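You operate a simulated robot arm through the tools that you are given. There is no shell and no other tool. Be economical: measure what you need, move in short steps, check, and stop when the job is done.

You run a simulated two-armed robot. Do the job below in one go: nothing can be reset, and whatever is moved stays where it is left.

JOB
Wipe up the spill on the top of the test bench with the bench cloth and put it back.

It is judged by the outcome, as a careful person would: the job done as asked, and still so three seconds after it is handed in. It fails if anything else is knocked over, pushed out of place, dropped, spilled or broken. Flat cloth is picked up by pressing the open fingertips on it (5 to 10 N) and closing them slowly along it; thin cloth reads only 2 to 8 mm in the jaws.

ROBOT AND FRAMES
Two 7-joint arms with two-finger parallel grippers on one trunk, on a base that drives. Base frame: it is fixed to the floor where the robot stands at the start and does not move with it; the origin is under the middle of the robot, x ahead of it, y to its left, z up. Readings come in cm, rad, newtons and seconds.
The left shoulder is at the start at [7, 16.3, 122], the right one opposite. Payload 3.43 kg a hand.
The tool frame of a hand sits at the grasp point between the pads (the TCP): z along the fingers, y along the line on which they close. The tips reach 3.4 cm beyond it. Largest opening 12.8 cm; finger width 2.4, thickness 1.2; the body of the gripper, 4.8 by 13 cm, starts 9.6 cm behind the TCP.
Orientation is that of the tool frame in the base frame, as [roll, pitch, yaw] about the fixed x, y, z axes, in that order (R = Rz(yaw) Ry(pitch) Rx(roll)). With the fingers straight down and closing along the base's y, the tool's x points along the base's -x, its y along +y and its z along -z.

CONTROLS
- The arms move only by the tool step_arm. It takes "left_series", "right_series" or both (then of equal length, played together; a hand with none holds still); each is a list of rows, each a list of 3 entries, a list of its own where there are three numbers: the opening, from 0 (shut) to 1 (fully open), then the shift along the tool's x, y, z in cm, then the turn, a rotation vector about the tool's x, y, z in rad. In form: [[jaw, [dx, dy, dz], [wx, wy, wz]], ...]. A call has 1 to 8 rows; each row shifts and turns the commanded pose from where the row before left it, along the tool's axes as they then stand. Each row takes 0.2 s and may step no farther than 5 cm and 0.15 rad from the row before; otherwise, or with a gripper value out of range, the whole call is refused. A pose out of reach is approached as far as the arm can. The call stops where the force on the tool passes 40 N (or 10 N more than at its start, if that is more) or the arm is blocked; 0.2 s more then pass. The fingers move at their own pace (about 15.3 cm/s each) and stop on an object; they squeeze with about 22 N. The grip force told is the motor's: it shows also when the fingers shut on nothing. Time passes only in rows, and 0.2 s behind the last, so rows that do not move let the fingers close. It gives the time, the measured TCP pose, the force on the tool (base axes), the opening and the grip force at its end, in the units of the frame above (readings bear some noise).
- Cameras (640 x 400 px; columns grow to the right, rows downward): "scene" is now at [13.81, 1.37, 145.28]; the picture's right is [0.15, -0.99, 0.00], its down [-0.53, -0.08, -0.84] and it looks along [0.83, 0.13, -0.54] (base axes); focal length 256 px, centre (320, 200). "left" rides on the left gripper at [7.6, 1.1, -16] in its tool frame; the picture's right is [-0.15, 0.99, 0.00], its down [-0.88, -0.13, -0.46] and it looks along [-0.45, -0.07, 0.89] (tool axes); focal length 234 px, centre (320, 200). "right" rides on the right gripper at [7.6, -1.1, -16] in its tool frame; the picture's right is [0.15, 0.99, 0.00], its down [-0.88, 0.13, -0.46] and it looks along [-0.45, 0.07, 0.89] (tool axes); focal length 234 px, centre (320, 200). There is no depth. A picture from a camera that has moved, and an enlarged one, comes with that camera's place and axes in the base frame and with its lens.
- grab_frame(camera): a new picture of that camera. No time passes.
- lift_body(by): slides the trunk up (or, below 0, down) by that many cm; the arms and the scene camera ride with it, the base frame stays. It gives what a move gives, with no picture.
- steer(legs): drives the robot by 1 to 6 legs, each [ahead, left, turn to the left] in cm, cm and rad, along the robot's own axes; the way and the turn of a leg run together, so that a leg with both is an arc; at most 150 cm and 3.142 rad a leg. The arms and the cameras ride along, it lands a little off, and it stops where it bumps. It gives what a move gives.
- turn_head(pan, tilt): turns the head with the scene camera to pan (to the left, within 1.501 rad either way) and tilt (down, from -0.506 to 1.204), counted from straight ahead of the robot. It gives what a move gives.
- enlarge(camera, box): a new picture of the part [left, top, right, bottom] of that camera's present view, enlarged. No time passes.
- job_done(): hands the job in; it is judged then, once.

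Work in short steps. Places have to be worked out from the pictures, the camera data and where the tool is seen: move nearer, look again, correct. Check each grasp and each placing, and mend what went wrong. You have 120 turns and 100 pictures in all, those below and enlarged ones among them. Open the grippers and draw the arms clear of the work before you hand the job in, unless the task says otherwise; then end with one line.

The tools are called after "Call:" by a JSON object that holds its "name" and its "arguments". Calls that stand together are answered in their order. step_arm: Moves the arms, as the interface text tells. Its arguments: {"type":"object","properties":{"left_series":{"type":"array","items":{"type":"array"}},"right_series":{"type":"array","items":{"type":"array"}}},"required":[]} The other tools are called the same way: lift_body (by) slides the trunk up or down; steer (legs) drives the base; turn_head (pan, tilt) turns the head that bears the scene camera; grab_frame (camera) takes a picture; enlarge (camera, box) takes an enlarged picture of a part of a camera's view; job_done () hands the job in.

At the start:

```text
time: 0.0
left_tcp_pos: [59.52, 41.01, 113.83]
left_orientation: [3.141, -0.001, -3.14]
left_force: [0.0, -1.3, 0.5]
left_finger_gap: 12.83
left_gripper_force: 0.0
right_tcp_pos: [61.41, -15.54, 109.98]
right_orientation: [-3.141, 0.0, 3.14]
right_force: [-0.1, -0.3, 0.8]
right_finger_gap: 12.81
right_gripper_force: 0.1
trunk travel left (down, up): [-70.0, 24.0]
robot x, y, heading: [0.14, 0.08, 0.004]
head pan, tilt: [0.152, 0.571]
```

scene: 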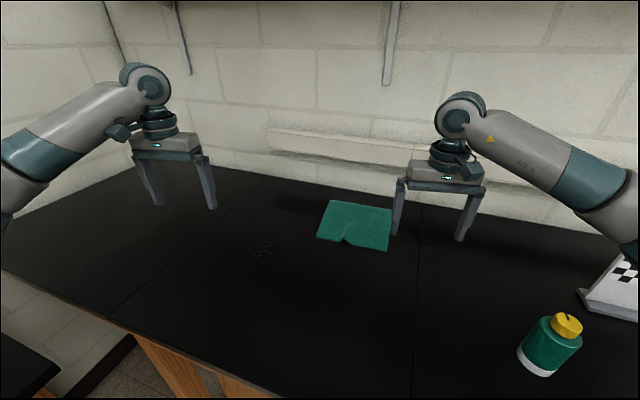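
right: 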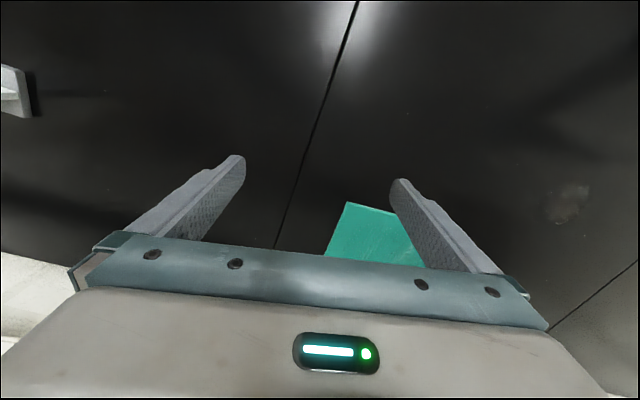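
left: 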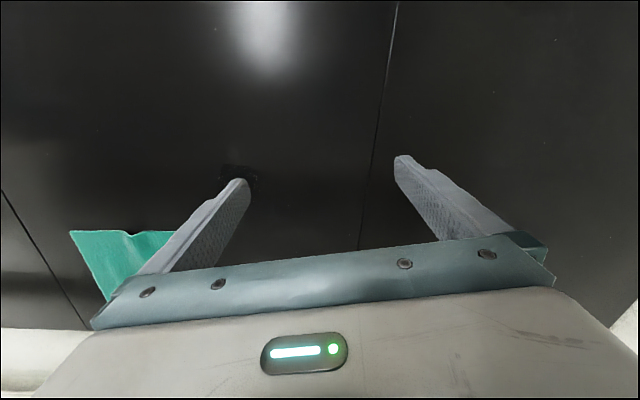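

The cloth looks to be around (90, 0) and a faint speckled patch around (71, 29). I'll enlarge both to see the details.

Call:
{"name": "enlarge", "arguments": {"camera": "scene", "box": [220, 180, 420, 305]}}

Call:
{"name": "enlarge", "arguments": {"camera": "left", "box": [160, 100, 400, 250]}}

```text
3.20 times, centred on (320, 242) of scene
camera zoom: at [13.81, 1.37, 145.28], right [0.15, -0.99, 0.0], down [-0.53, -0.08, -0.84], along [0.83, 0.13, -0.54], focal length 818 px, centre (320, 64)
```

zoom: 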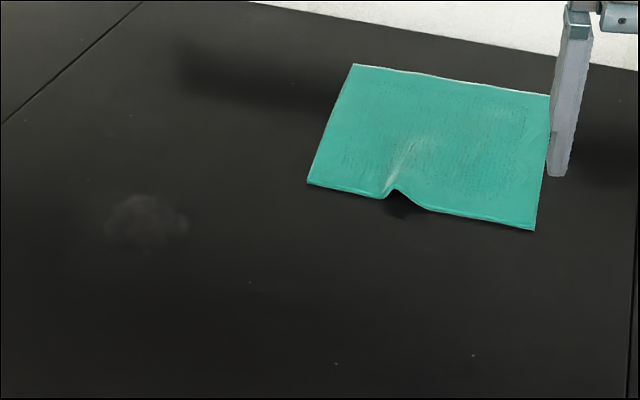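

```text
2.67 times, centred on (280, 175) of left
camera zoom: at [51.79, 41.99, 129.68], right [0.15, 0.99, 0.0], down [0.88, -0.13, 0.46], along [0.45, -0.07, -0.89], focal length 624 px, centre (427, 267)
```

zoom: 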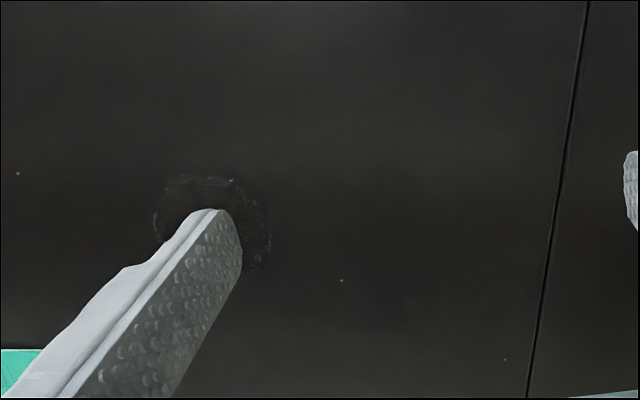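

The three views agree with the surface being nearer z≈92 than 87, which puts the spill at about (65.5, 26) and the cloth's near edge at x≈72–74, with a ridge at about (73, 3.5). I'll move the right hand aside and bring the left hand over the ridge at a safe height.

Call:
{"name": "step_arm", "arguments": {"left_series": [[0.5, [-1.5, -4.6, 0.5], [0, 0, 0]], [0.5, [-1.5, -4.6, 0.5], [0, 0, 0]], [0.5, [-1.5, -4.6, 0.5], [0, 0, 0]], [0.5, [-1.5, -4.6, 0.5], [0, 0, 0]], [0.5, [-1.5, -4.6, 0.5], [0, 0, 0]], [0.5, [-1.5, -4.6, 0.5], [0, 0, 0]], [0.5, [-1.5, -4.6, 0.5], [0, 0, 0]], [0.5, [-1.5, -4.6, 0.5], [0, 0, 0]]], "right_series": [[1, [0, -1.5, -2], [0, 0, 0]], [1, [0, -3, -2], [0, 0, 0]], [1, [0, -3, -2], [0, 0, 0]], [1, [0, -3, -2], [0, 0, 0]], [1, [0, -3, 0], [0, 0, 0]], [1, [0, -3, 0], [0, 0, 0]], [1, [0, 0, 0], [0, 0, 0]], [1, [0, 0, 0], [0, 0, 0]]]}}

Call:
{"name": "grab_frame", "arguments": {"camera": "scene"}}

Call:
{"name": "grab_frame", "arguments": {"camera": "left"}}

```text
time: 1.8
left_tcp_pos: [71.72, 3.85, 109.88]
left_orientation: [3.14, -0.001, -3.14]
left_force: [0.9, -1.1, 0.9]
left_finger_gap: 6.41
left_gripper_force: 0.0
right_tcp_pos: [61.45, -32.25, 118.0]
right_orientation: [3.139, -0.001, 3.14]
right_force: [0.7, -0.3, 0.1]
right_finger_gap: 12.77
right_gripper_force: 0.0
trunk travel left (down, up): [-70.0, 24.0]
robot x, y, heading: [0.09, -0.26, 0.002]
head pan, tilt: [0.152, 0.571]
```

```text
94 pictures are left
camera scene: at [13.87, 1.04, 145.27], right [0.15, -0.99, 0.0], down [-0.54, -0.08, -0.84], along [0.83, 0.13, -0.54], focal length 256 px, centre (320, 200)
```

scene: 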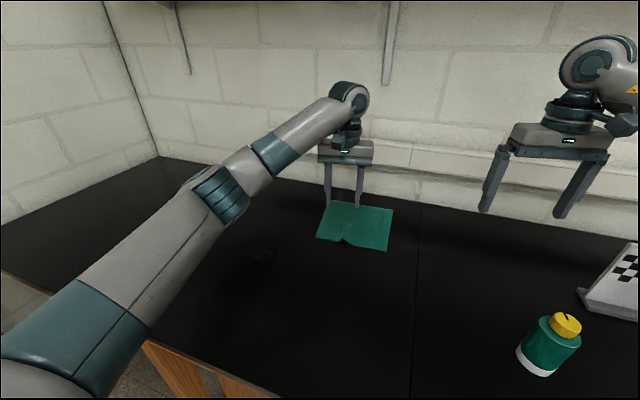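

```text
93 pictures are left
camera left: at [64.02, 4.87, 125.68], right [0.14, 0.99, 0.0], down [0.88, -0.13, 0.45], along [0.45, -0.06, -0.89], focal length 234 px, centre (320, 200)
```

left: 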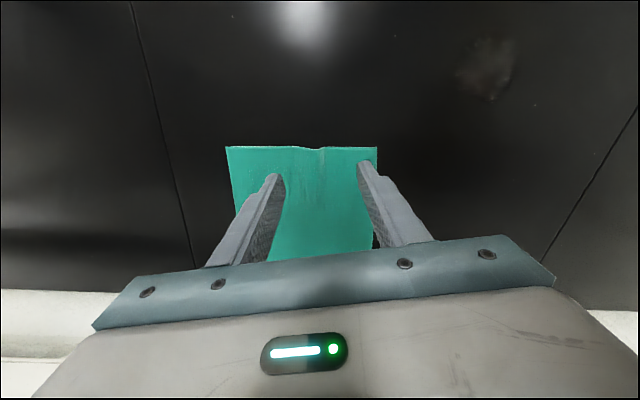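

The wrist view confirms the surface at z≈92.4, the ridge at (73.3, 3.7) and the spill at (65.6, 25.8). I'll set a 4.5 cm opening over the ridge, just inside the near edge, and descend to slightly above the cloth.

Call:
{"name": "step_arm", "arguments": {"left_series": [[0.4, [-1.6, 0, 2], [0, 0, 0]], [0.4, [-1.6, 0, 3], [0, 0, 0]], [0.4, [0, 0, 3], [0, 0, 0]], [0.4, [0, 0, 2.5], [0, 0, 0]], [0.4, [0, 0, 1.2], [0, 0, 0]], [0.4, [0, 0, 0], [0, 0, 0]]]}}

Call:
{"name": "grab_frame", "arguments": {"camera": "left"}}

Call:
{"name": "enlarge", "arguments": {"camera": "scene", "box": [270, 150, 430, 250]}}

```text
time: 3.2
left_tcp_pos: [74.57, 4.1, 98.18]
left_orientation: [3.14, 0.0, -3.139]
left_force: [0.0, 0.7, -0.3]
left_finger_gap: 5.13
left_gripper_force: 0.0
right_tcp_pos: [61.47, -31.93, 118.18]
right_orientation: [-3.14, -0.001, 3.141]
right_force: [0.3, 0.4, 1.3]
right_finger_gap: 12.78
right_gripper_force: 0.0
trunk travel left (down, up): [-70.0, 24.0]
robot x, y, heading: [0.12, -0.14, -0.002]
head pan, tilt: [0.152, 0.571]
```

```text
92 pictures are left
camera left: at [67.0, 5.16, 113.99], right [0.15, 0.99, 0.0], down [0.88, -0.13, 0.46], along [0.45, -0.07, -0.89], focal length 234 px, centre (320, 200)
```

left: 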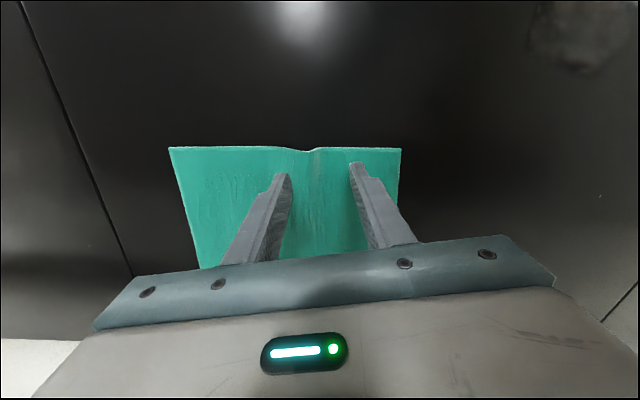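

```text
4.00 times, centred on (350, 200) of scene
camera zoom: at [13.8, 1.37, 145.28], right [0.15, -0.99, 0.0], down [-0.53, -0.08, -0.84], along [0.83, 0.13, -0.54], focal length 1022 px, centre (200, 200)
```

zoom: 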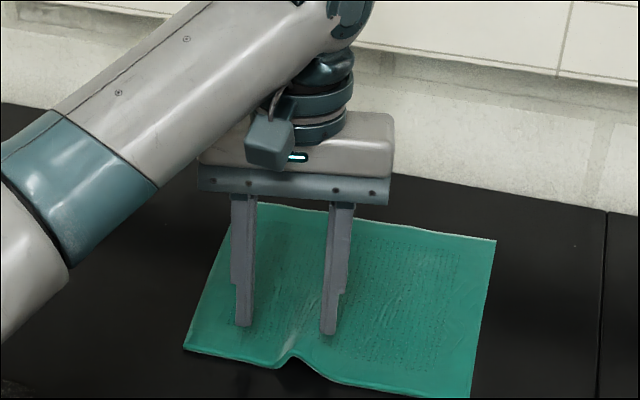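

The fingers straddle the ridge. I'll lower in small steps until the tips press on the cloth.

Call:
{"name": "step_arm", "arguments": {"left_series": [[0.4, [0, -0.4, 0.7], [0, 0, 0]], [0.4, [0, 0, 0.6], [0, 0, 0]], [0.4, [0, 0, 0.4], [0, 0, 0]], [0.4, [0, 0, 0.3], [0, 0, 0]], [0.4, [0, 0, 0], [0, 0, 0]]]}}

```text
time: 4.4
left_tcp_pos: [74.81, 3.66, 96.17]
left_orientation: [-3.141, 0.0, -3.141]
left_force: [-0.7, 0.4, 0.9]
left_finger_gap: 5.11
left_gripper_force: 0.0
right_tcp_pos: [61.36, -32.01, 118.05]
right_orientation: [-3.141, 0.002, -3.141]
right_force: [0.1, 0.1, 0.2]
right_finger_gap: 12.82
right_gripper_force: 0.1
trunk travel left (down, up): [-70.0, 24.0]
robot x, y, heading: [0.26, -0.04, -0.002]
head pan, tilt: [0.152, 0.571]
```

Nothing touched yet at z=96.2, so I'll go on down in finer steps.

Call:
{"name": "step_arm", "arguments": {"left_series": [[0.4, [0, 0, 0.3], [0, 0, 0]], [0.4, [0, 0, 0.2], [0, 0, 0]], [0.4, [0, 0, 0], [0, 0, 0]]]}}

```text
time: 5.2
left_tcp_pos: [74.72, 3.73, 95.76]
left_orientation: [-3.141, 0.0, -3.139]
left_force: [1.5, 0.4, 7.5]
left_finger_gap: 5.11
left_gripper_force: 0.0
right_tcp_pos: [61.43, -31.86, 117.98]
right_orientation: [-3.141, 0.0, -3.14]
right_force: [0.3, -0.4, 0.1]
right_finger_gap: 12.82
right_gripper_force: 0.2
trunk travel left (down, up): [-70.0, 24.0]
robot x, y, heading: [-0.29, -0.2, 0.001]
head pan, tilt: [0.152, 0.571]
```

The tips press with 7.5 N at z=95.76, within the advised range. I'll close slowly along the cloth.

Call:
{"name": "step_arm", "arguments": {"left_series": [[0.34, [0, 0, 0], [0, 0, 0]], [0.28, [0, 0, 0], [0, 0, 0]], [0.22, [0, 0, 0], [0, 0, 0]], [0.16, [0, 0, 0], [0, 0, 0]], [0.1, [0, 0, 0], [0, 0, 0]], [0.05, [0, 0, 0], [0, 0, 0]], [0, [0, 0, 0], [0, 0, 0]], [0, [0, 0, 0], [0, 0, 0]]]}}

Call:
{"name": "grab_frame", "arguments": {"camera": "left"}}

Call:
{"name": "enlarge", "arguments": {"camera": "scene", "box": [270, 150, 430, 250]}}

```text
time: 7.0
left_tcp_pos: [74.65, 3.69, 95.81]
left_orientation: [-3.14, 0.001, -3.141]
left_force: [-0.3, -0.7, 9.6]
left_finger_gap: 0.71
left_gripper_force: 22.0
right_tcp_pos: [61.26, -32.02, 118.16]
right_orientation: [-3.141, -0.001, 3.141]
right_force: [0.1, 0.2, -1.1]
right_finger_gap: 12.8
right_gripper_force: 0.0
trunk travel left (down, up): [-70.0, 24.0]
robot x, y, heading: [-0.0, 0.21, 0.004]
head pan, tilt: [0.152, 0.571]
```

```text
90 pictures are left
camera left: at [66.95, 4.78, 111.56], right [0.15, 0.99, 0.0], down [0.88, -0.13, 0.46], along [0.45, -0.07, -0.89], focal length 234 px, centre (320, 200)
```

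left: 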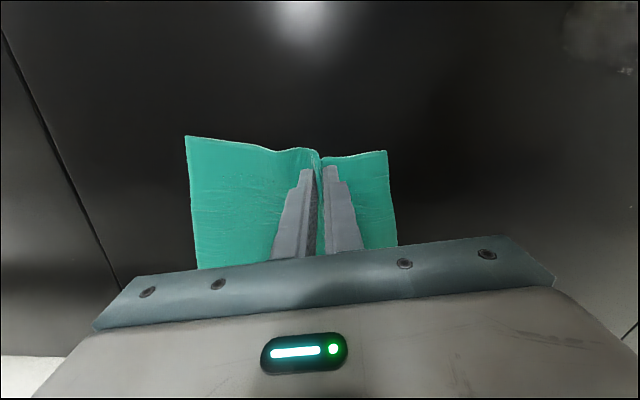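

```text
4.00 times, centred on (350, 200) of scene
camera zoom: at [13.67, 1.34, 145.3], right [0.15, -0.99, 0.0], down [-0.53, -0.08, -0.84], along [0.83, 0.13, -0.54], focal length 1022 px, centre (200, 200)
```

zoom: 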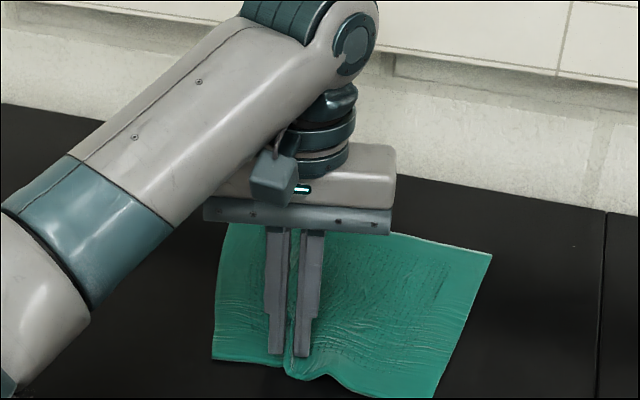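

Gap 7 mm with a visible pinch: the cloth is held. I'll raise it slightly and drag it left so that the trailing cloth sweeps across the spill.

Call:
{"name": "step_arm", "arguments": {"left_series": [[0, [0, 0, -0.6], [0, 0, 0]], [0, [0.9, 2.5, 0], [0, 0, 0]], [0, [0.9, 2.5, 0], [0, 0, 0]], [0, [1.3, 3.3, 0], [0, 0, 0]], [0, [1.3, 3.3, 0], [0, 0, 0]], [0, [1.3, 3.3, 0], [0, 0, 0]], [0, [1.3, 3.3, 0], [0, 0, 0]], [0, [0, 0, 0], [0, 0, 0]]]}}

Call:
{"name": "grab_frame", "arguments": {"camera": "scene"}}

Call:
{"name": "grab_frame", "arguments": {"camera": "left"}}

```text
time: 8.8
left_tcp_pos: [67.67, 21.87, 96.31]
left_orientation: [3.141, -0.001, 3.141]
left_force: [0.2, -0.4, -0.2]
left_finger_gap: 0.7
left_gripper_force: 22.0
right_tcp_pos: [61.36, -31.97, 118.12]
right_orientation: [3.141, -0.002, 3.141]
right_force: [-0.1, 1.0, -0.2]
right_finger_gap: 12.78
right_gripper_force: 0.0
trunk travel left (down, up): [-70.0, 24.0]
robot x, y, heading: [-0.12, 0.12, -0.004]
head pan, tilt: [0.152, 0.571]
```

```text
88 pictures are left
camera scene: at [13.85, 1.25, 145.28], right [0.15, -0.99, 0.0], down [-0.53, -0.08, -0.84], along [0.83, 0.13, -0.54], focal length 256 px, centre (320, 200)
```

scene: 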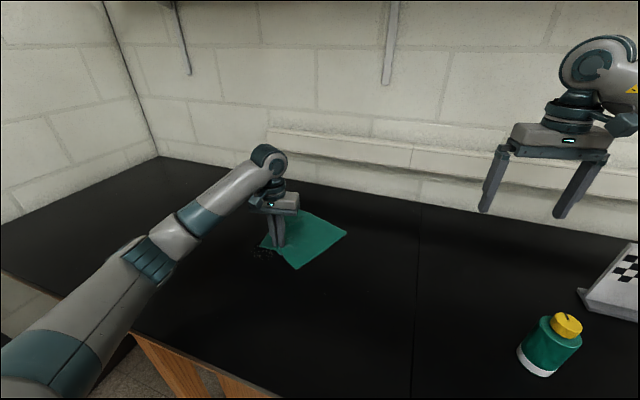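

```text
87 pictures are left
camera left: at [60.04, 22.89, 112.07], right [0.15, 0.99, 0.0], down [0.88, -0.13, 0.45], along [0.45, -0.07, -0.89], focal length 234 px, centre (320, 200)
```

left: 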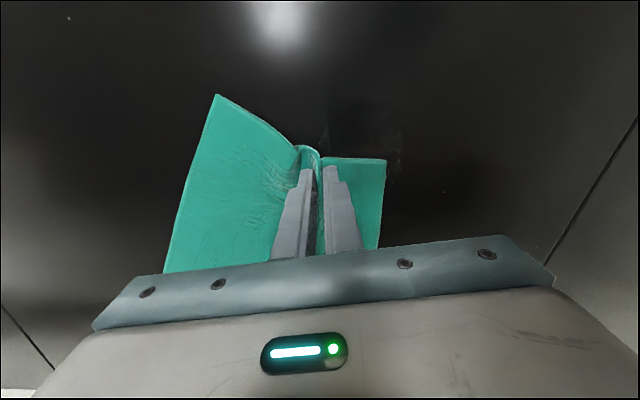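

The cloth follows well and reaches the spill's edge at about (64, 25). I'll press lightly and carry on dragging across the patch and past it.

Call:
{"name": "step_arm", "arguments": {"left_series": [[0, [0.5, 1, 0.5], [0, 0, 0]], [0, [0.8, 1.8, 0.1], [0, 0, 0]], [0, [0.5, 2, 0], [0, 0, 0]], [0, [0.5, 2, 0], [0, 0, 0]], [0, [0.5, 2, 0], [0, 0, 0]], [0, [0.5, 2, 0], [0, 0, 0]], [0, [0.3, 2, 0], [0, 0, 0]], [0, [0, 0, 0], [0, 0, 0]]]}}

Call:
{"name": "grab_frame", "arguments": {"camera": "scene"}}

Call:
{"name": "grab_frame", "arguments": {"camera": "left"}}

```text
time: 10.6
left_tcp_pos: [64.03, 34.69, 95.69]
left_orientation: [3.141, 0.0, -3.141]
left_force: [-1.3, -2.7, 7.1]
left_finger_gap: 0.73
left_gripper_force: 21.8
right_tcp_pos: [61.24, -32.01, 118.06]
right_orientation: [3.141, 0.0, 3.141]
right_force: [0.3, -0.1, -0.3]
right_finger_gap: 12.81
right_gripper_force: 0.0
trunk travel left (down, up): [-70.0, 24.0]
robot x, y, heading: [0.0, -0.25, -0.001]
head pan, tilt: [0.152, 0.571]
```

```text
86 pictures are left
camera scene: at [13.72, 1.24, 145.29], right [0.15, -0.99, 0.0], down [-0.53, -0.08, -0.84], along [0.83, 0.13, -0.54], focal length 256 px, centre (320, 200)
```

scene: 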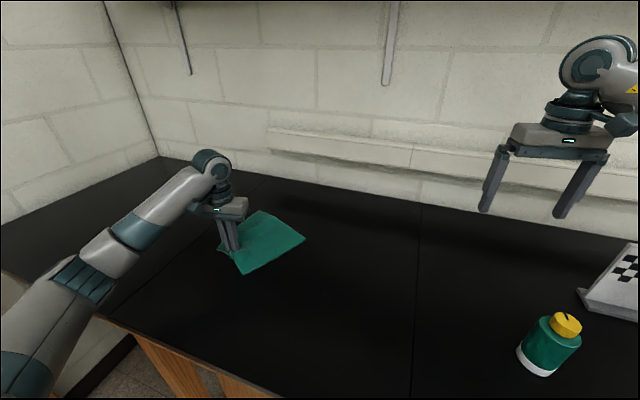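

```text
85 pictures are left
camera left: at [56.33, 35.68, 111.59], right [0.15, 0.99, 0.0], down [0.88, -0.13, 0.46], along [0.45, -0.07, -0.89], focal length 234 px, centre (320, 200)
```

left: 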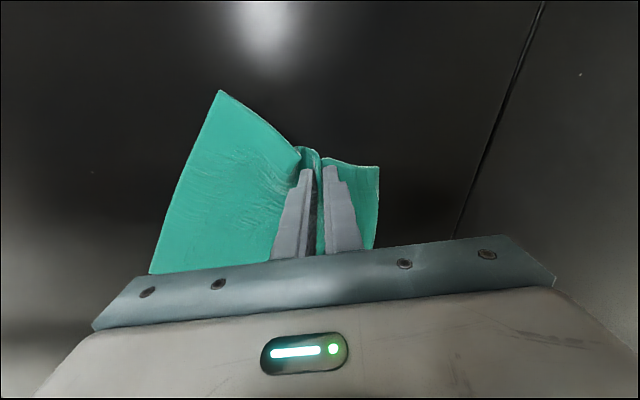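

The spill spot is now under the trailing cloth. I'll pull it toward the robot under light pressure, then lift it and look at the spot.

Call:
{"name": "step_arm", "arguments": {"left_series": [[0, [2, 0.5, 0], [0, 0, 0]], [0, [2, 0.5, 0], [0, 0, 0]], [0, [2, 0.5, 0], [0, 0, 0]], [0, [2, 0.5, 0], [0, 0, 0]], [0, [2, 3, -1.5], [0, 0, 0]], [0, [1, 3, -4], [0, 0, 0]], [0, [0, 3, -4], [0, 0, 0]], [0, [0, 3, -4], [0, 0, 0]]]}}

Call:
{"name": "step_arm", "arguments": {"left_series": [[0, [0, 1, -4], [0, 0, 0]], [0, [0, 1, -4], [0, 0, 0]], [0, [0, 1, -4], [0, 0, 0]], [0, [0, 0, -4], [0, 0, 0]]]}}

Call:
{"name": "grab_frame", "arguments": {"camera": "scene"}}

Call:
{"name": "grab_frame", "arguments": {"camera": "left"}}

```text
refused: row 6 steps farther than a row can; nothing moved
```

```text
time: 11.6
left_tcp_pos: [64.08, 37.71, 111.84]
left_orientation: [3.141, -0.001, -3.139]
left_force: [0.0, -0.2, -0.2]
left_finger_gap: 0.69
left_gripper_force: 21.9
right_tcp_pos: [61.27, -32.05, 118.01]
right_orientation: [3.141, 0.0, 3.14]
right_force: [-0.9, -0.1, 0.1]
right_finger_gap: 12.81
right_gripper_force: 0.0
trunk travel left (down, up): [-70.0, 24.0]
robot x, y, heading: [-0.05, 0.14, -0.005]
head pan, tilt: [0.152, 0.571]
```

```text
84 pictures are left
camera scene: at [13.71, 1.25, 145.28], right [0.15, -0.99, 0.0], down [-0.53, -0.08, -0.84], along [0.83, 0.13, -0.54], focal length 256 px, centre (320, 200)
```

scene: 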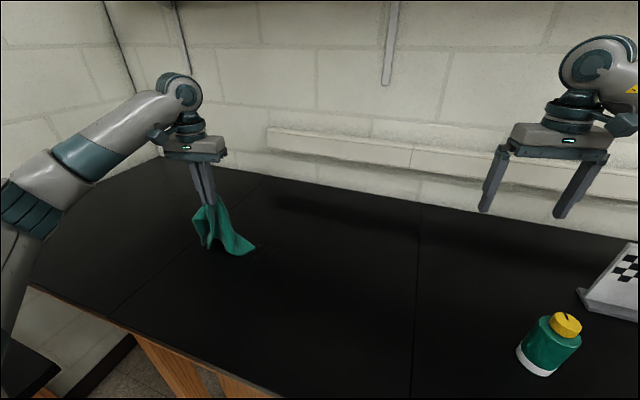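

```text
83 pictures are left
camera left: at [56.35, 38.78, 127.68], right [0.15, 0.99, 0.0], down [0.88, -0.13, 0.45], along [0.45, -0.07, -0.89], focal length 234 px, centre (320, 200)
```

left: 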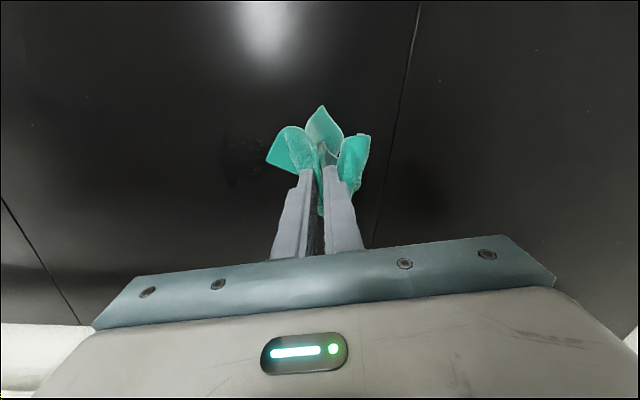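

The lift happened without the pull. I'll enlarge the spill spot to see how much is left.

Call:
{"name": "enlarge", "arguments": {"camera": "scene", "box": [200, 200, 340, 288]}}

Call:
{"name": "enlarge", "arguments": {"camera": "left", "box": [170, 100, 330, 200]}}

```text
4.55 times, centred on (270, 244) of scene
camera zoom: at [13.71, 1.25, 145.28], right [0.15, -0.99, 0.0], down [-0.53, -0.08, -0.84], along [0.83, 0.13, -0.54], focal length 1161 px, centre (547, 0)
```

zoom: 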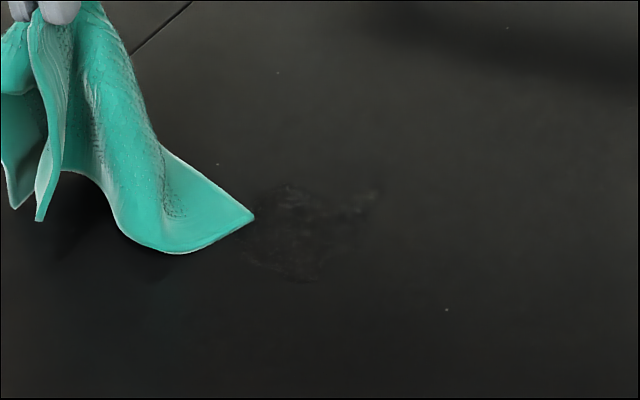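

```text
4.00 times, centred on (250, 150) of left
camera zoom: at [56.35, 38.78, 127.68], right [0.15, 0.99, 0.0], down [0.88, -0.13, 0.45], along [0.45, -0.07, -0.89], focal length 937 px, centre (600, 400)
```

zoom: 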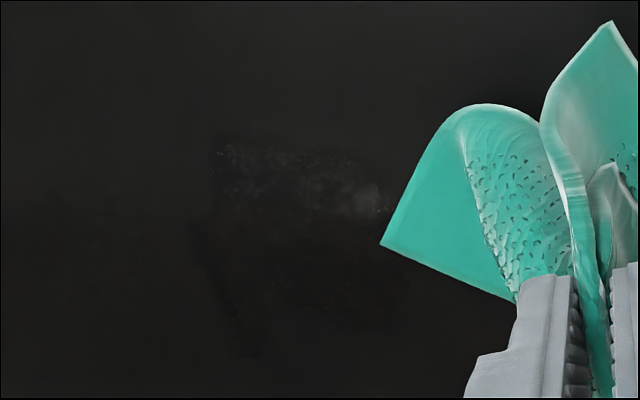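

The tips' track cleaned part of it; a band at x≈61–65, y≈23–29 and some faint residue remain. I'll lift the cloth clear, bring it back to the right of the spill and make pressed strokes at several x positions.

Call:
{"name": "step_arm", "arguments": {"left_series": [[0, [0, 0, -4], [0, 0, 0]], [0, [0.2, -3, -3], [0, 0, 0]], [0, [0.2, -4.5, 0], [0, 0, 0]], [0, [0.2, -4.5, 0], [0, 0, 0]], [0, [0.3, -4.5, 0], [0, 0, 0]], [0, [0.3, -4.5, 0], [0, 0, 0]], [0, [0.3, -4.5, 0], [0, 0, 0]], [0, [0.3, -4.5, 0], [0, 0, 0]]]}}

Call:
{"name": "step_arm", "arguments": {"left_series": [[0, [0, 0, 3], [0, 0, 0]], [0, [0, 0, 4], [0, 0, 0]], [0, [0, 2, 4], [0, 0, 0]], [0, [0, 2, 4], [0, 0, 0]], [0, [0, 2, 4], [0, 0, 0]], [0, [0, 3, 2.5], [0, 0, 0]], [0, [0, 3, 0.5], [0, 0, 0]], [0, [0, 0, 0], [0, 0, 0]]]}}

Call:
{"name": "grab_frame", "arguments": {"camera": "left"}}

```text
time: 13.4
left_tcp_pos: [62.43, 7.49, 118.67]
left_orientation: [3.14, 0.001, -3.139]
left_force: [0.3, -0.4, -0.4]
left_finger_gap: 0.71
left_gripper_force: 21.5
right_tcp_pos: [61.42, -32.19, 118.06]
right_orientation: [3.139, -0.001, 3.14]
right_force: [-0.2, 0.7, 0.2]
right_finger_gap: 12.83
right_gripper_force: 0.1
trunk travel left (down, up): [-70.0, 24.0]
robot x, y, heading: [0.02, -0.23, 0.004]
head pan, tilt: [0.152, 0.571]
```

```text
time: 15.2
left_tcp_pos: [62.27, 19.49, 96.72]
left_orientation: [3.14, 0.001, -3.14]
left_force: [-0.3, 0.3, 1.9]
left_finger_gap: 0.72
left_gripper_force: 21.6
right_tcp_pos: [61.43, -32.08, 118.07]
right_orientation: [3.141, 0.001, -3.141]
right_force: [-0.1, -0.1, 0.4]
right_finger_gap: 12.77
right_gripper_force: 0.0
trunk travel left (down, up): [-70.0, 24.0]
robot x, y, heading: [-0.17, -0.24, -0.002]
head pan, tilt: [0.152, 0.571]
```

```text
80 pictures are left
camera left: at [54.65, 20.64, 112.5], right [0.15, 0.99, 0.0], down [0.88, -0.13, 0.46], along [0.45, -0.07, -0.89], focal length 234 px, centre (320, 200)
```

left: 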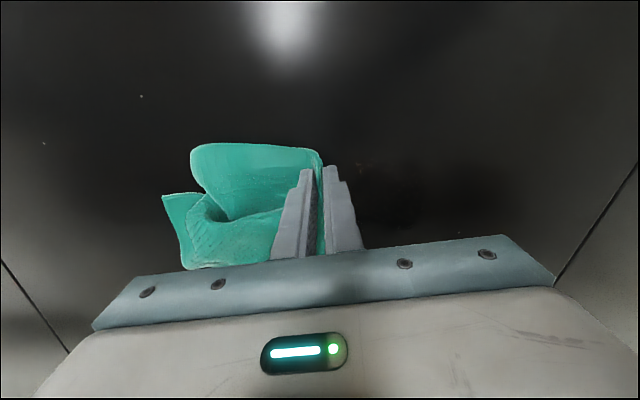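

The cloth trails to the right of the fingers. I'll press down and stroke left at x≈62, then return at x≈64.

Call:
{"name": "step_arm", "arguments": {"left_series": [[0, [0, 0.5, 0.9], [0, 0, 0]], [0, [0, 3, 0.2], [0, 0, 0]], [0, [0, 3, 0], [0, 0, 0]], [0, [0, 3, 0], [0, 0, 0]], [0, [0, 2.5, 0], [0, 0, 0]], [0, [-2, 0, 0], [0, 0, 0]], [0, [0, -3, 0], [0, 0, 0]], [0, [0, -3, 0], [0, 0, 0]]]}}

Call:
{"name": "grab_frame", "arguments": {"camera": "left"}}

```text
time: 17.0
left_tcp_pos: [64.1, 25.93, 95.98]
left_orientation: [3.14, 0.003, -3.138]
left_force: [-0.4, 15.5, 34.7]
left_finger_gap: 0.68
left_gripper_force: 22.0
right_tcp_pos: [61.16, -31.96, 118.13]
right_orientation: [-3.142, 0.002, 3.141]
right_force: [0.1, 0.4, -0.3]
right_finger_gap: 12.79
right_gripper_force: 0.1
trunk travel left (down, up): [-70.0, 24.0]
robot x, y, heading: [-0.21, 0.41, 0.001]
head pan, tilt: [0.152, 0.571]
```

```text
79 pictures are left
camera left: at [56.36, 26.77, 111.66], right [0.14, 0.99, 0.0], down [0.88, -0.13, 0.46], along [0.45, -0.06, -0.89], focal length 234 px, centre (320, 200)
```

left: 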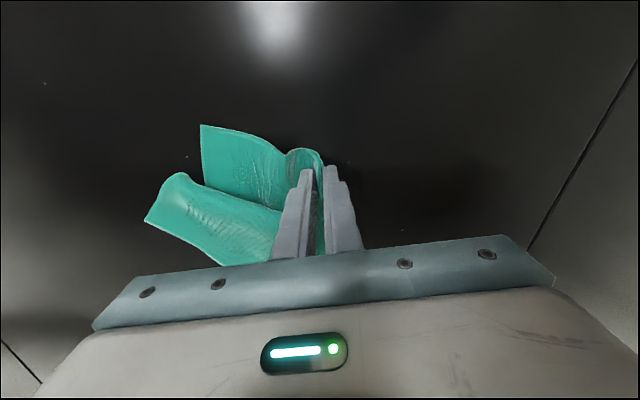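

The folded cloth under the tips raises the force to 35 N, so I'll ease up 0.4 cm, finish the return stroke and come back left at x≈66.

Call:
{"name": "step_arm", "arguments": {"left_series": [[0, [0, 0, -0.4], [0, 0, 0]], [0, [0, -3, 0], [0, 0, 0]], [0, [0, -2.5, 0], [0, 0, 0]], [0, [-2.2, 0, 0], [0, 0, 0]], [0, [0, 3, 0.15], [0, 0, 0]], [0, [0, 3, 0.15], [0, 0, 0]], [0, [0, 3, 0], [0, 0, 0]], [0, [0, 3, 0], [0, 0, 0]]]}}

Call:
{"name": "grab_frame", "arguments": {"camera": "left"}}

Call:
{"name": "enlarge", "arguments": {"camera": "scene", "box": [200, 200, 340, 288]}}

```text
time: 18.8
left_tcp_pos: [66.3, 32.08, 96.0]
left_orientation: [-3.141, 0.004, 3.141]
left_force: [0.1, -10.3, 21.9]
left_finger_gap: 0.74
left_gripper_force: 22.2
right_tcp_pos: [61.23, -32.41, 118.13]
right_orientation: [3.14, 0.002, -3.141]
right_force: [-0.7, 0.6, 0.4]
right_finger_gap: 12.8
right_gripper_force: 0.1
trunk travel left (down, up): [-70.0, 24.0]
robot x, y, heading: [-0.08, -0.25, -0.001]
head pan, tilt: [0.152, 0.571]
```

```text
78 pictures are left
camera left: at [58.56, 33.18, 111.69], right [0.15, 0.99, 0.0], down [0.88, -0.13, 0.46], along [0.45, -0.07, -0.89], focal length 234 px, centre (320, 200)
```

left: 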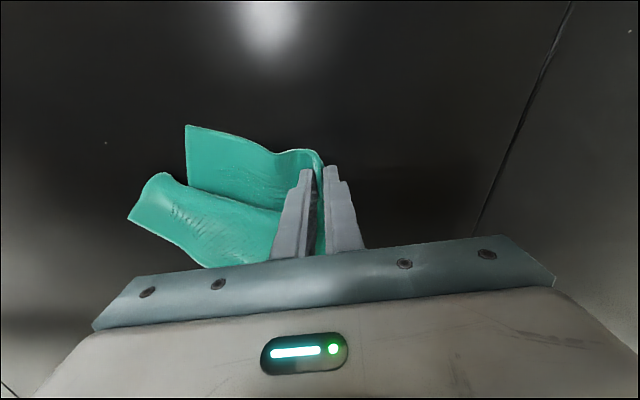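

```text
4.55 times, centred on (270, 244) of scene
camera zoom: at [13.5, 1.19, 145.33], right [0.15, -0.99, 0.0], down [-0.53, -0.08, -0.84], along [0.83, 0.13, -0.54], focal length 1161 px, centre (547, 0)
```

zoom: 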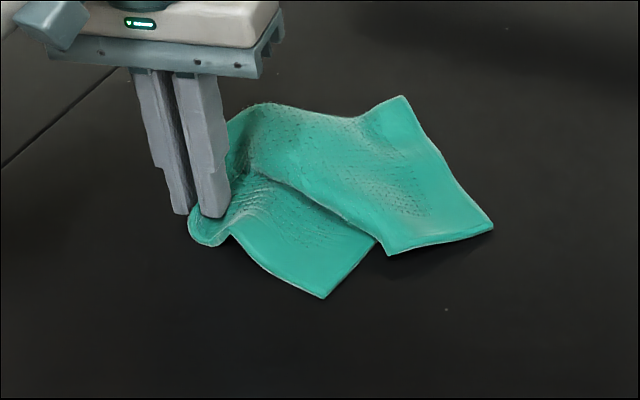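

Now a return and forward stroke at x≈68.5 and x≈70.5 to cover the far part, then I'll lift and inspect.

Call:
{"name": "step_arm", "arguments": {"left_series": [[0, [-2.2, 0, -0.3], [0, 0, 0]], [0, [0, -3, 0], [0, 0, 0]], [0, [0, -3, 0], [0, 0, 0]], [0, [0, -3, 0], [0, 0, 0]], [0, [-1.8, -3, 0], [0, 0, 0]], [0, [0, 3.5, 0.15], [0, 0, 0]], [0, [0, 3.5, 0], [0, 0, 0]], [0, [0, 4, 0], [0, 0, 0]]]}}

Call:
{"name": "step_arm", "arguments": {"left_series": [[0, [0, 3, -3], [0, 0, 0]], [0, [0, 3, -4], [0, 0, 0]], [0, [0, 3, -4], [0, 0, 0]], [0, [0, 3, -4], [0, 0, 0]], [0, [0, 3, -4], [0, 0, 0]], [0, [0, 0, -3], [0, 0, 0]]]}}

Call:
{"name": "enlarge", "arguments": {"camera": "scene", "box": [200, 200, 340, 288]}}

Call:
{"name": "enlarge", "arguments": {"camera": "left", "box": [130, 90, 330, 215]}}

```text
time: 20.6
left_tcp_pos: [70.43, 31.11, 95.94]
left_orientation: [-3.14, 0.002, -3.141]
left_force: [1.5, -5.3, 12.0]
left_finger_gap: 0.73
left_gripper_force: 21.8
right_tcp_pos: [61.15, -32.2, 118.08]
right_orientation: [3.141, 0.001, 3.14]
right_force: [-0.2, -0.5, 0.3]
right_finger_gap: 12.81
right_gripper_force: 0.0
trunk travel left (down, up): [-70.0, 24.0]
robot x, y, heading: [0.08, 0.37, -0.003]
head pan, tilt: [0.152, 0.571]
```

```text
time: 22.0
left_tcp_pos: [70.4, 46.14, 117.9]
left_orientation: [3.14, -0.002, -3.141]
left_force: [-0.2, 0.2, -1.7]
left_finger_gap: 0.69
left_gripper_force: 21.9
right_tcp_pos: [61.38, -32.14, 118.17]
right_orientation: [-3.141, -0.001, -3.141]
right_force: [-0.2, -0.3, -0.4]
right_finger_gap: 12.78
right_gripper_force: 0.1
trunk travel left (down, up): [-70.0, 24.0]
robot x, y, heading: [0.36, 0.08, -0.003]
head pan, tilt: [0.152, 0.571]
```

```text
4.55 times, centred on (270, 244) of scene
camera zoom: at [13.79, 1.24, 145.28], right [0.15, -0.99, 0.0], down [-0.53, -0.08, -0.84], along [0.83, 0.13, -0.54], focal length 1161 px, centre (547, 0)
```

zoom: 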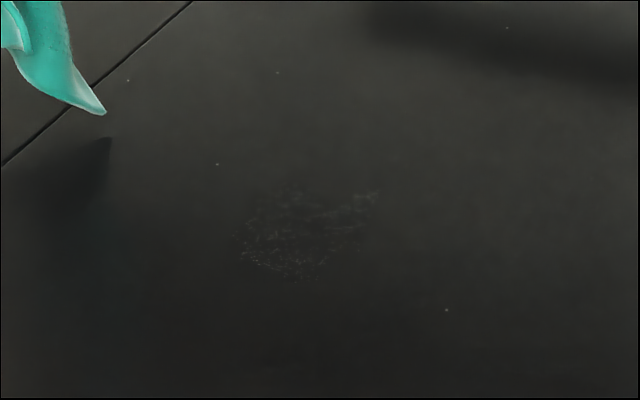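

```text
3.20 times, centred on (230, 152) of left
camera zoom: at [62.71, 47.2, 133.69], right [0.15, 0.99, 0.0], down [0.88, -0.13, 0.46], along [0.45, -0.07, -0.89], focal length 749 px, centre (608, 352)
```

zoom: 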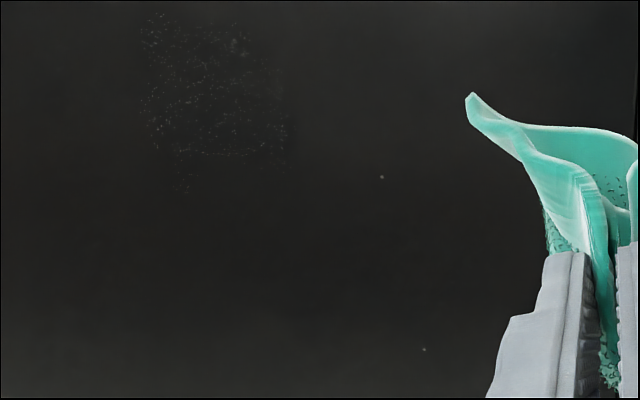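

A speckled residue remains over x 61–70, y 22–30, fainter than before. I'll bring the cloth round again and scrub with closer strokes.

Call:
{"name": "step_arm", "arguments": {"left_series": [[0, [1.2, -4.6, -0.1], [0, 0, 0]], [0, [1.2, -4.6, -0.1], [0, 0, 0]], [0, [1.2, -4.6, -0.1], [0, 0, 0]], [0, [1.2, -4.6, -0.1], [0, 0, 0]], [0, [1.2, -4.6, 0], [0, 0, 0]], [0, [1.2, -4.6, 0], [0, 0, 0]], [0, [1.2, -4.6, 0], [0, 0, 0]], [0, [1.2, -4.6, 0], [0, 0, 0]]]}}

Call:
{"name": "step_arm", "arguments": {"left_series": [[0, [0, 0, 4], [0, 0, 0]], [0, [0, 0.5, 4], [0, 0, 0]], [0, [0, 2, 4], [0, 0, 0]], [0, [0, 2, 4], [0, 0, 0]], [0, [0, 2, 4], [0, 0, 0]], [0, [0, 2.5, 1.5], [0, 0, 0]], [0, [0, 2, 0.5], [0, 0, 0]], [0, [0, 0, 0], [0, 0, 0]]]}}

Call:
{"name": "grab_frame", "arguments": {"camera": "left"}}

```text
time: 23.8
left_tcp_pos: [60.73, 9.25, 118.3]
left_orientation: [3.14, 0.0, -3.139]
left_force: [0.4, 0.1, -0.5]
left_finger_gap: 0.68
left_gripper_force: 22.2
right_tcp_pos: [61.59, -32.23, 117.93]
right_orientation: [3.141, 0.0, -3.14]
right_force: [0.0, -0.1, 0.0]
right_finger_gap: 12.78
right_gripper_force: 0.1
trunk travel left (down, up): [-70.0, 24.0]
robot x, y, heading: [-0.18, -0.11, -0.0]
head pan, tilt: [0.152, 0.571]
```

```text
time: 25.6
left_tcp_pos: [60.98, 20.26, 96.2]
left_orientation: [3.141, 0.0, -3.14]
left_force: [1.2, 0.3, 3.0]
left_finger_gap: 0.69
left_gripper_force: 22.0
right_tcp_pos: [61.44, -32.16, 118.06]
right_orientation: [3.139, 0.001, -3.141]
right_force: [1.1, -0.6, -0.8]
right_finger_gap: 12.78
right_gripper_force: 0.0
trunk travel left (down, up): [-70.0, 24.0]
robot x, y, heading: [0.3, -0.04, 0.0]
head pan, tilt: [0.152, 0.571]
```

```text
74 pictures are left
camera left: at [53.21, 21.44, 112.04], right [0.15, 0.99, 0.0], down [0.88, -0.13, 0.46], along [0.45, -0.07, -0.89], focal length 234 px, centre (320, 200)
```

left: 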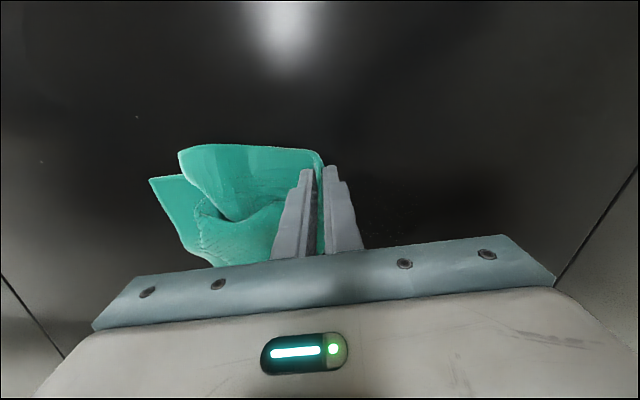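

The cloth is placed again with light contact. I'll scrub back and forth with about 1.3 cm spacing.

Call:
{"name": "step_arm", "arguments": {"left_series": [[0, [0, 3.5, 0.3], [0, 0, 0]], [0, [0, 4, 0], [0, 0, 0]], [0, [0, 4, 0], [0, 0, 0]], [0, [-1.3, 0, 0], [0, 0, 0]], [0, [0, -4, 0], [0, 0, 0]], [0, [0, -4, 0], [0, 0, 0]], [0, [0, -4, 0], [0, 0, 0]], [0, [-1.3, 0, 0], [0, 0, 0]]]}}

Call:
{"name": "step_arm", "arguments": {"left_series": [[0, [0, 4, 0], [0, 0, 0]], [0, [0, 4, 0], [0, 0, 0]], [0, [0, 4, 0], [0, 0, 0]], [0, [-1.3, 0, 0], [0, 0, 0]], [0, [0, -4, 0], [0, 0, 0]], [0, [0, -4, 0], [0, 0, 0]], [0, [0, -4, 0], [0, 0, 0]], [0, [-1.3, 0, 0], [0, 0, 0]]]}}

```text
time: 27.4
left_tcp_pos: [63.4, 19.8, 95.98]
left_orientation: [-3.141, 0.0, 3.141]
left_force: [-3.3, -0.7, 7.8]
left_finger_gap: 0.72
left_gripper_force: 21.5
right_tcp_pos: [61.34, -32.18, 118.19]
right_orientation: [-3.141, 0.001, -3.141]
right_force: [0.5, 0.5, -0.8]
right_finger_gap: 12.82
right_gripper_force: 0.0
trunk travel left (down, up): [-70.0, 24.0]
robot x, y, heading: [-0.06, -0.03, 0.005]
head pan, tilt: [0.152, 0.571]
```

```text
time: 29.2
left_tcp_pos: [65.92, 19.76, 96.14]
left_orientation: [3.141, -0.001, 3.141]
left_force: [-4.1, -1.7, 8.7]
left_finger_gap: 0.68
left_gripper_force: 22.5
right_tcp_pos: [61.26, -32.02, 118.16]
right_orientation: [3.141, 0.002, -3.14]
right_force: [1.2, 0.2, -0.3]
right_finger_gap: 12.81
right_gripper_force: 0.1
trunk travel left (down, up): [-70.0, 24.0]
robot x, y, heading: [0.13, 0.03, 0.0]
head pan, tilt: [0.152, 0.571]
```

Pressure is steady at around 8 N. I'll continue the scrub through x≈66–71.

Call:
{"name": "step_arm", "arguments": {"left_series": [[0, [0, 4, 0.05], [0, 0, 0]], [0, [0, 4, 0], [0, 0, 0]], [0, [0, 4, 0], [0, 0, 0]], [0, [-1.3, 0, 0], [0, 0, 0]], [0, [0, -4, 0], [0, 0, 0]], [0, [0, -4, 0], [0, 0, 0]], [0, [0, -4, 0], [0, 0, 0]], [0, [-1.3, 0, 0], [0, 0, 0]]]}}

Call:
{"name": "step_arm", "arguments": {"left_series": [[0, [0, 4, 0], [0, 0, 0]], [0, [0, 4, 0], [0, 0, 0]], [0, [0, 4, 0], [0, 0, 0]], [0, [-1.5, 0, 0], [0, 0, 0]], [0, [0, -4, 0], [0, 0, 0]], [0, [0, -4, 0], [0, 0, 0]], [0, [0, -4, 0], [0, 0, 0]], [0, [0, 0, 0], [0, 0, 0]]]}}

Call:
{"name": "step_arm", "arguments": {"left_series": [[0, [0, -3, -3], [0, 0, 0]], [0, [0, -3, -4], [0, 0, 0]], [0, [0, -3, -4], [0, 0, 0]], [0, [0, -3, -4], [0, 0, 0]], [0, [0, -3, -4], [0, 0, 0]], [0, [0, -2, -4], [0, 0, 0]]]}}

Call:
{"name": "enlarge", "arguments": {"camera": "scene", "box": [200, 200, 340, 288]}}

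Call:
{"name": "grab_frame", "arguments": {"camera": "left"}}

```text
time: 31.0
left_tcp_pos: [68.55, 19.72, 95.97]
left_orientation: [-3.141, 0.0, -3.141]
left_force: [-4.2, -2.4, 8.9]
left_finger_gap: 0.66
left_gripper_force: 21.5
right_tcp_pos: [61.32, -32.04, 118.22]
right_orientation: [3.14, 0.001, -3.14]
right_force: [-0.1, 0.1, 0.2]
right_finger_gap: 12.8
right_gripper_force: 0.0
trunk travel left (down, up): [-70.0, 24.0]
robot x, y, heading: [-0.02, 0.29, 0.004]
head pan, tilt: [0.152, 0.571]
```

```text
time: 32.8
left_tcp_pos: [70.19, 19.88, 96.01]
left_orientation: [-3.14, 0.002, 3.14]
left_force: [0.6, 1.4, 8.6]
left_finger_gap: 0.68
left_gripper_force: 22.3
right_tcp_pos: [61.26, -31.89, 118.14]
right_orientation: [-3.141, 0.001, -3.139]
right_force: [0.1, 0.6, 0.0]
right_finger_gap: 12.8
right_gripper_force: 0.1
trunk travel left (down, up): [-70.0, 24.0]
robot x, y, heading: [0.11, -0.38, -0.0]
head pan, tilt: [0.152, 0.571]
```

```text
time: 34.2
left_tcp_pos: [70.06, 2.58, 119.02]
left_orientation: [3.139, 0.001, -3.141]
left_force: [0.1, 0.2, -0.7]
left_finger_gap: 0.69
left_gripper_force: 22.2
right_tcp_pos: [61.23, -32.08, 118.02]
right_orientation: [3.14, 0.001, 3.141]
right_force: [0.0, 0.1, -0.1]
right_finger_gap: 12.77
right_gripper_force: 0.0
trunk travel left (down, up): [-70.0, 24.0]
robot x, y, heading: [-0.18, -0.19, 0.004]
head pan, tilt: [0.152, 0.571]
```

```text
4.55 times, centred on (270, 244) of scene
camera zoom: at [13.69, 1.2, 145.28], right [0.15, -0.99, 0.0], down [-0.53, -0.08, -0.84], along [0.83, 0.13, -0.54], focal length 1161 px, centre (547, 0)
```

zoom: 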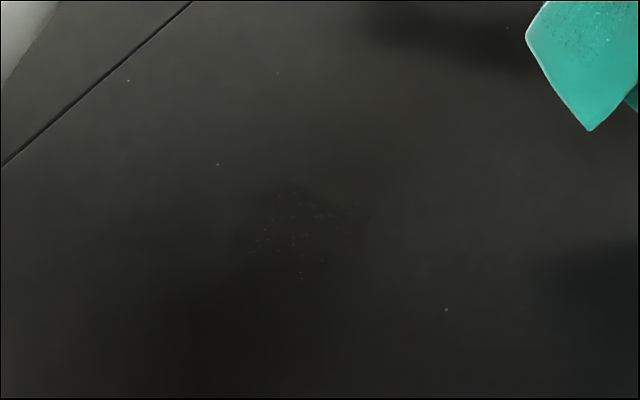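

```text
72 pictures are left
camera left: at [62.45, 3.7, 134.9], right [0.15, 0.99, 0.0], down [0.88, -0.13, 0.46], along [0.45, -0.06, -0.89], focal length 234 px, centre (320, 200)
```

left: 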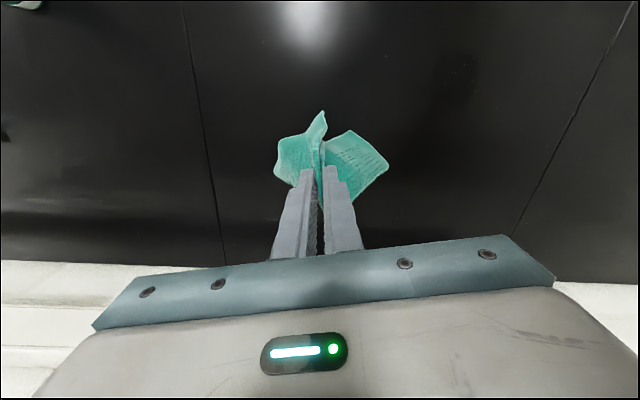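

Only a few specks remain. I'll do one more scrub, going from x≈70 back to 61 this time.

Call:
{"name": "step_arm", "arguments": {"left_series": [[0, [0, 3, 3.5], [0, 0, 0]], [0, [0, 3, 3.5], [0, 0, 0]], [0, [0, 2, 4], [0, 0, 0]], [0, [0, 2, 4], [0, 0, 0]], [0, [0, 2, 4], [0, 0, 0]], [0, [0, 3, 3], [0, 0, 0]], [0, [0, 2.5, 0.8], [0, 0, 0]], [0, [0, 0, 0.2], [0, 0, 0]]]}}

Call:
{"name": "step_arm", "arguments": {"left_series": [[0, [0, 4, 0.05], [0, 0, 0]], [0, [0, 4, 0], [0, 0, 0]], [0, [0, 4, 0], [0, 0, 0]], [0, [1.3, 0, 0], [0, 0, 0]], [0, [0, -4, 0], [0, 0, 0]], [0, [0, -4, 0], [0, 0, 0]], [0, [0, -4, 0], [0, 0, 0]], [0, [1.3, 0, 0], [0, 0, 0]]]}}

Call:
{"name": "step_arm", "arguments": {"left_series": [[0, [0, 4, 0], [0, 0, 0]], [0, [0, 4, 0], [0, 0, 0]], [0, [0, 4, 0], [0, 0, 0]], [0, [1.3, 0, 0], [0, 0, 0]], [0, [0, -4, 0], [0, 0, 0]], [0, [0, -4, 0], [0, 0, 0]], [0, [0, -4, 0], [0, 0, 0]], [0, [1.3, 0, 0], [0, 0, 0]]]}}

```text
time: 36.0
left_tcp_pos: [70.21, 20.17, 96.27]
left_orientation: [-3.139, 0.009, 3.14]
left_force: [4.8, -3.8, 26.5]
left_finger_gap: 0.69
left_gripper_force: 22.1
right_tcp_pos: [61.27, -32.21, 118.19]
right_orientation: [3.141, 0.003, 3.141]
right_force: [0.1, 0.6, 1.0]
right_finger_gap: 12.79
right_gripper_force: 0.1
trunk travel left (down, up): [-70.0, 24.0]
robot x, y, heading: [-0.31, -0.2, -0.0]
head pan, tilt: [0.152, 0.571]
```

```text
time: 37.8
left_tcp_pos: [67.56, 20.17, 96.32]
left_orientation: [-3.138, 0.006, -3.141]
left_force: [10.0, 1.5, 35.2]
left_finger_gap: 0.67
left_gripper_force: 22.0
right_tcp_pos: [61.07, -32.2, 118.17]
right_orientation: [-3.141, 0.002, 3.139]
right_force: [0.2, -0.3, 0.8]
right_finger_gap: 12.81
right_gripper_force: 0.0
trunk travel left (down, up): [-70.0, 24.0]
robot x, y, heading: [0.01, -0.39, -0.004]
head pan, tilt: [0.152, 0.571]
```

```text
time: 39.6
left_tcp_pos: [64.93, 19.97, 96.21]
left_orientation: [-3.138, 0.007, 3.14]
left_force: [10.5, 0.9, 36.4]
left_finger_gap: 0.68
left_gripper_force: 22.1
right_tcp_pos: [61.2, -32.22, 118.26]
right_orientation: [-3.14, 0.003, 3.14]
right_force: [-0.8, -0.1, 0.4]
right_finger_gap: 12.8
right_gripper_force: 0.1
trunk travel left (down, up): [-70.0, 24.0]
robot x, y, heading: [0.37, 0.15, -0.0]
head pan, tilt: [0.152, 0.571]
```

Force is higher this time (36 N), so I'll ease up 0.35 cm, finish the near strips, then lift and look.

Call:
{"name": "step_arm", "arguments": {"left_series": [[0, [0, 4, -0.35], [0, 0, 0]], [0, [0, 4, 0], [0, 0, 0]], [0, [0, 4, 0], [0, 0, 0]], [0, [1.5, 0, 0], [0, 0, 0]], [0, [0, -4, 0], [0, 0, 0]], [0, [0, -4, 0], [0, 0, 0]], [0, [0, -4, 0], [0, 0, 0]], [0, [1.5, 0, 0], [0, 0, 0]]]}}

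Call:
{"name": "step_arm", "arguments": {"left_series": [[0, [0, 4, 0], [0, 0, 0]], [0, [0, 4, 0], [0, 0, 0]], [0, [0, 4, 0], [0, 0, 0]], [0, [-1, -4, 0], [0, 0, 0]], [0, [-1, -4, 0], [0, 0, 0]], [0, [-1, -4, 0], [0, 0, 0]], [0, [-1, -3, -3.5], [0, 0, 0]], [0, [-1, -3, -3.5], [0, 0, 0]]]}}

Call:
{"name": "step_arm", "arguments": {"left_series": [[0, [-1, -3, -3.8], [0, 0, 0]], [0, [-1, -2, -4], [0, 0, 0]], [0, [-1, -2, -4], [0, 0, 0]], [0, [-1, -2, -4], [0, 0, 0]], [0, [-1, -2, -4], [0, 0, 0]], [0, [0, 0, 0], [0, 0, 0]]]}}

Call:
{"name": "enlarge", "arguments": {"camera": "scene", "box": [200, 200, 340, 288]}}

Call:
{"name": "grab_frame", "arguments": {"camera": "scene"}}

Call:
{"name": "enlarge", "arguments": {"camera": "left", "box": [400, 40, 560, 140]}}

```text
time: 41.4
left_tcp_pos: [61.86, 20.19, 96.26]
left_orientation: [-3.139, 0.001, -3.142]
left_force: [4.2, -2.2, 16.4]
left_finger_gap: 0.68
left_gripper_force: 22.4
right_tcp_pos: [61.3, -32.02, 118.25]
right_orientation: [3.141, 0.001, -3.141]
right_force: [-0.1, 0.8, 0.1]
right_finger_gap: 12.81
right_gripper_force: 0.1
trunk travel left (down, up): [-70.0, 24.0]
robot x, y, heading: [0.15, -0.11, 0.001]
head pan, tilt: [0.152, 0.571]
```

```text
time: 43.2
left_tcp_pos: [66.77, 14.36, 103.22]
left_orientation: [3.141, -0.003, 3.141]
left_force: [0.6, -0.4, 0.3]
left_finger_gap: 0.66
left_gripper_force: 21.5
right_tcp_pos: [61.27, -32.15, 118.06]
right_orientation: [3.14, 0.0, 3.14]
right_force: [-0.6, -0.2, -0.4]
right_finger_gap: 12.8
right_gripper_force: 0.0
trunk travel left (down, up): [-70.0, 24.0]
robot x, y, heading: [-0.03, -0.22, 0.001]
head pan, tilt: [0.152, 0.571]
```

```text
time: 44.6
left_tcp_pos: [72.12, 3.57, 122.97]
left_orientation: [-3.14, -0.003, -3.141]
left_force: [-0.6, 0.0, -1.0]
left_finger_gap: 0.64
left_gripper_force: 22.1
right_tcp_pos: [61.44, -31.77, 117.99]
right_orientation: [-3.14, -0.002, -3.14]
right_force: [0.4, -0.4, -0.2]
right_finger_gap: 12.81
right_gripper_force: 0.1
trunk travel left (down, up): [-70.0, 24.0]
robot x, y, heading: [-0.07, -0.02, -0.004]
head pan, tilt: [0.152, 0.571]
```

```text
4.55 times, centred on (270, 244) of scene
camera zoom: at [13.89, 1.48, 145.27], right [0.15, -0.99, 0.0], down [-0.54, -0.08, -0.84], along [0.83, 0.13, -0.54], focal length 1161 px, centre (547, 0)
```

zoom: 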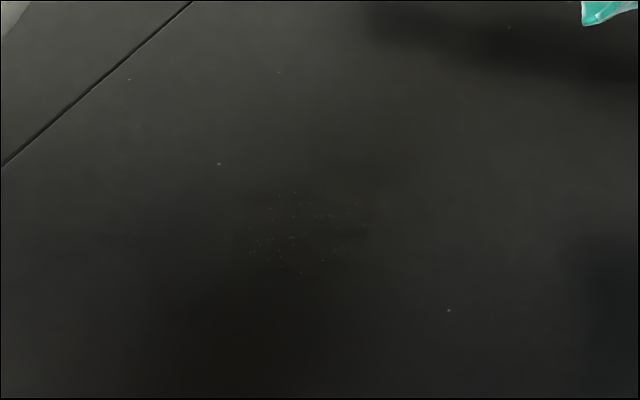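

```text
70 pictures are left
camera scene: at [13.89, 1.48, 145.27], right [0.15, -0.99, 0.0], down [-0.54, -0.08, -0.84], along [0.83, 0.13, -0.54], focal length 256 px, centre (320, 200)
```

scene: 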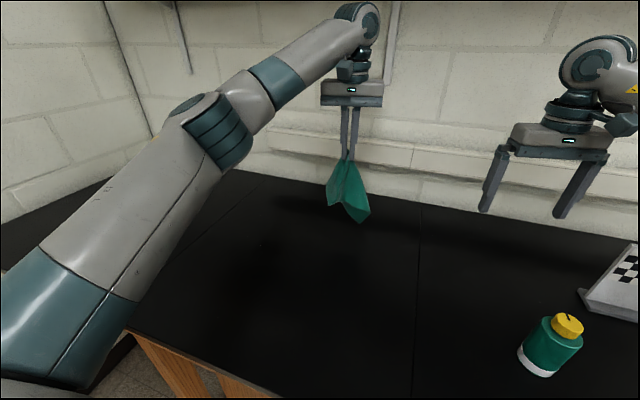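

```text
4.00 times, centred on (480, 90) of left
camera zoom: at [64.51, 4.66, 138.77], right [0.15, 0.99, 0.0], down [0.88, -0.13, 0.45], along [0.45, -0.07, -0.89], focal length 937 px, centre (-320, 640)
```

zoom: 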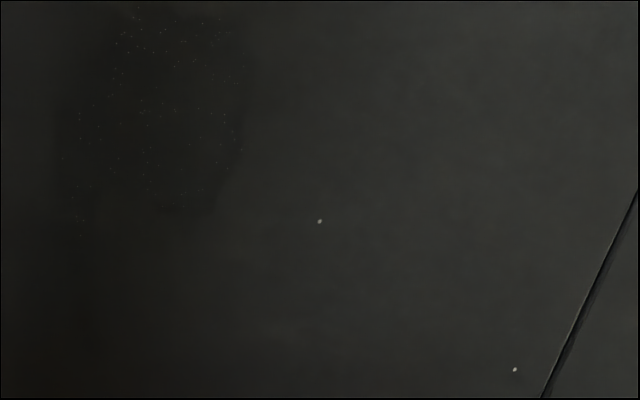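

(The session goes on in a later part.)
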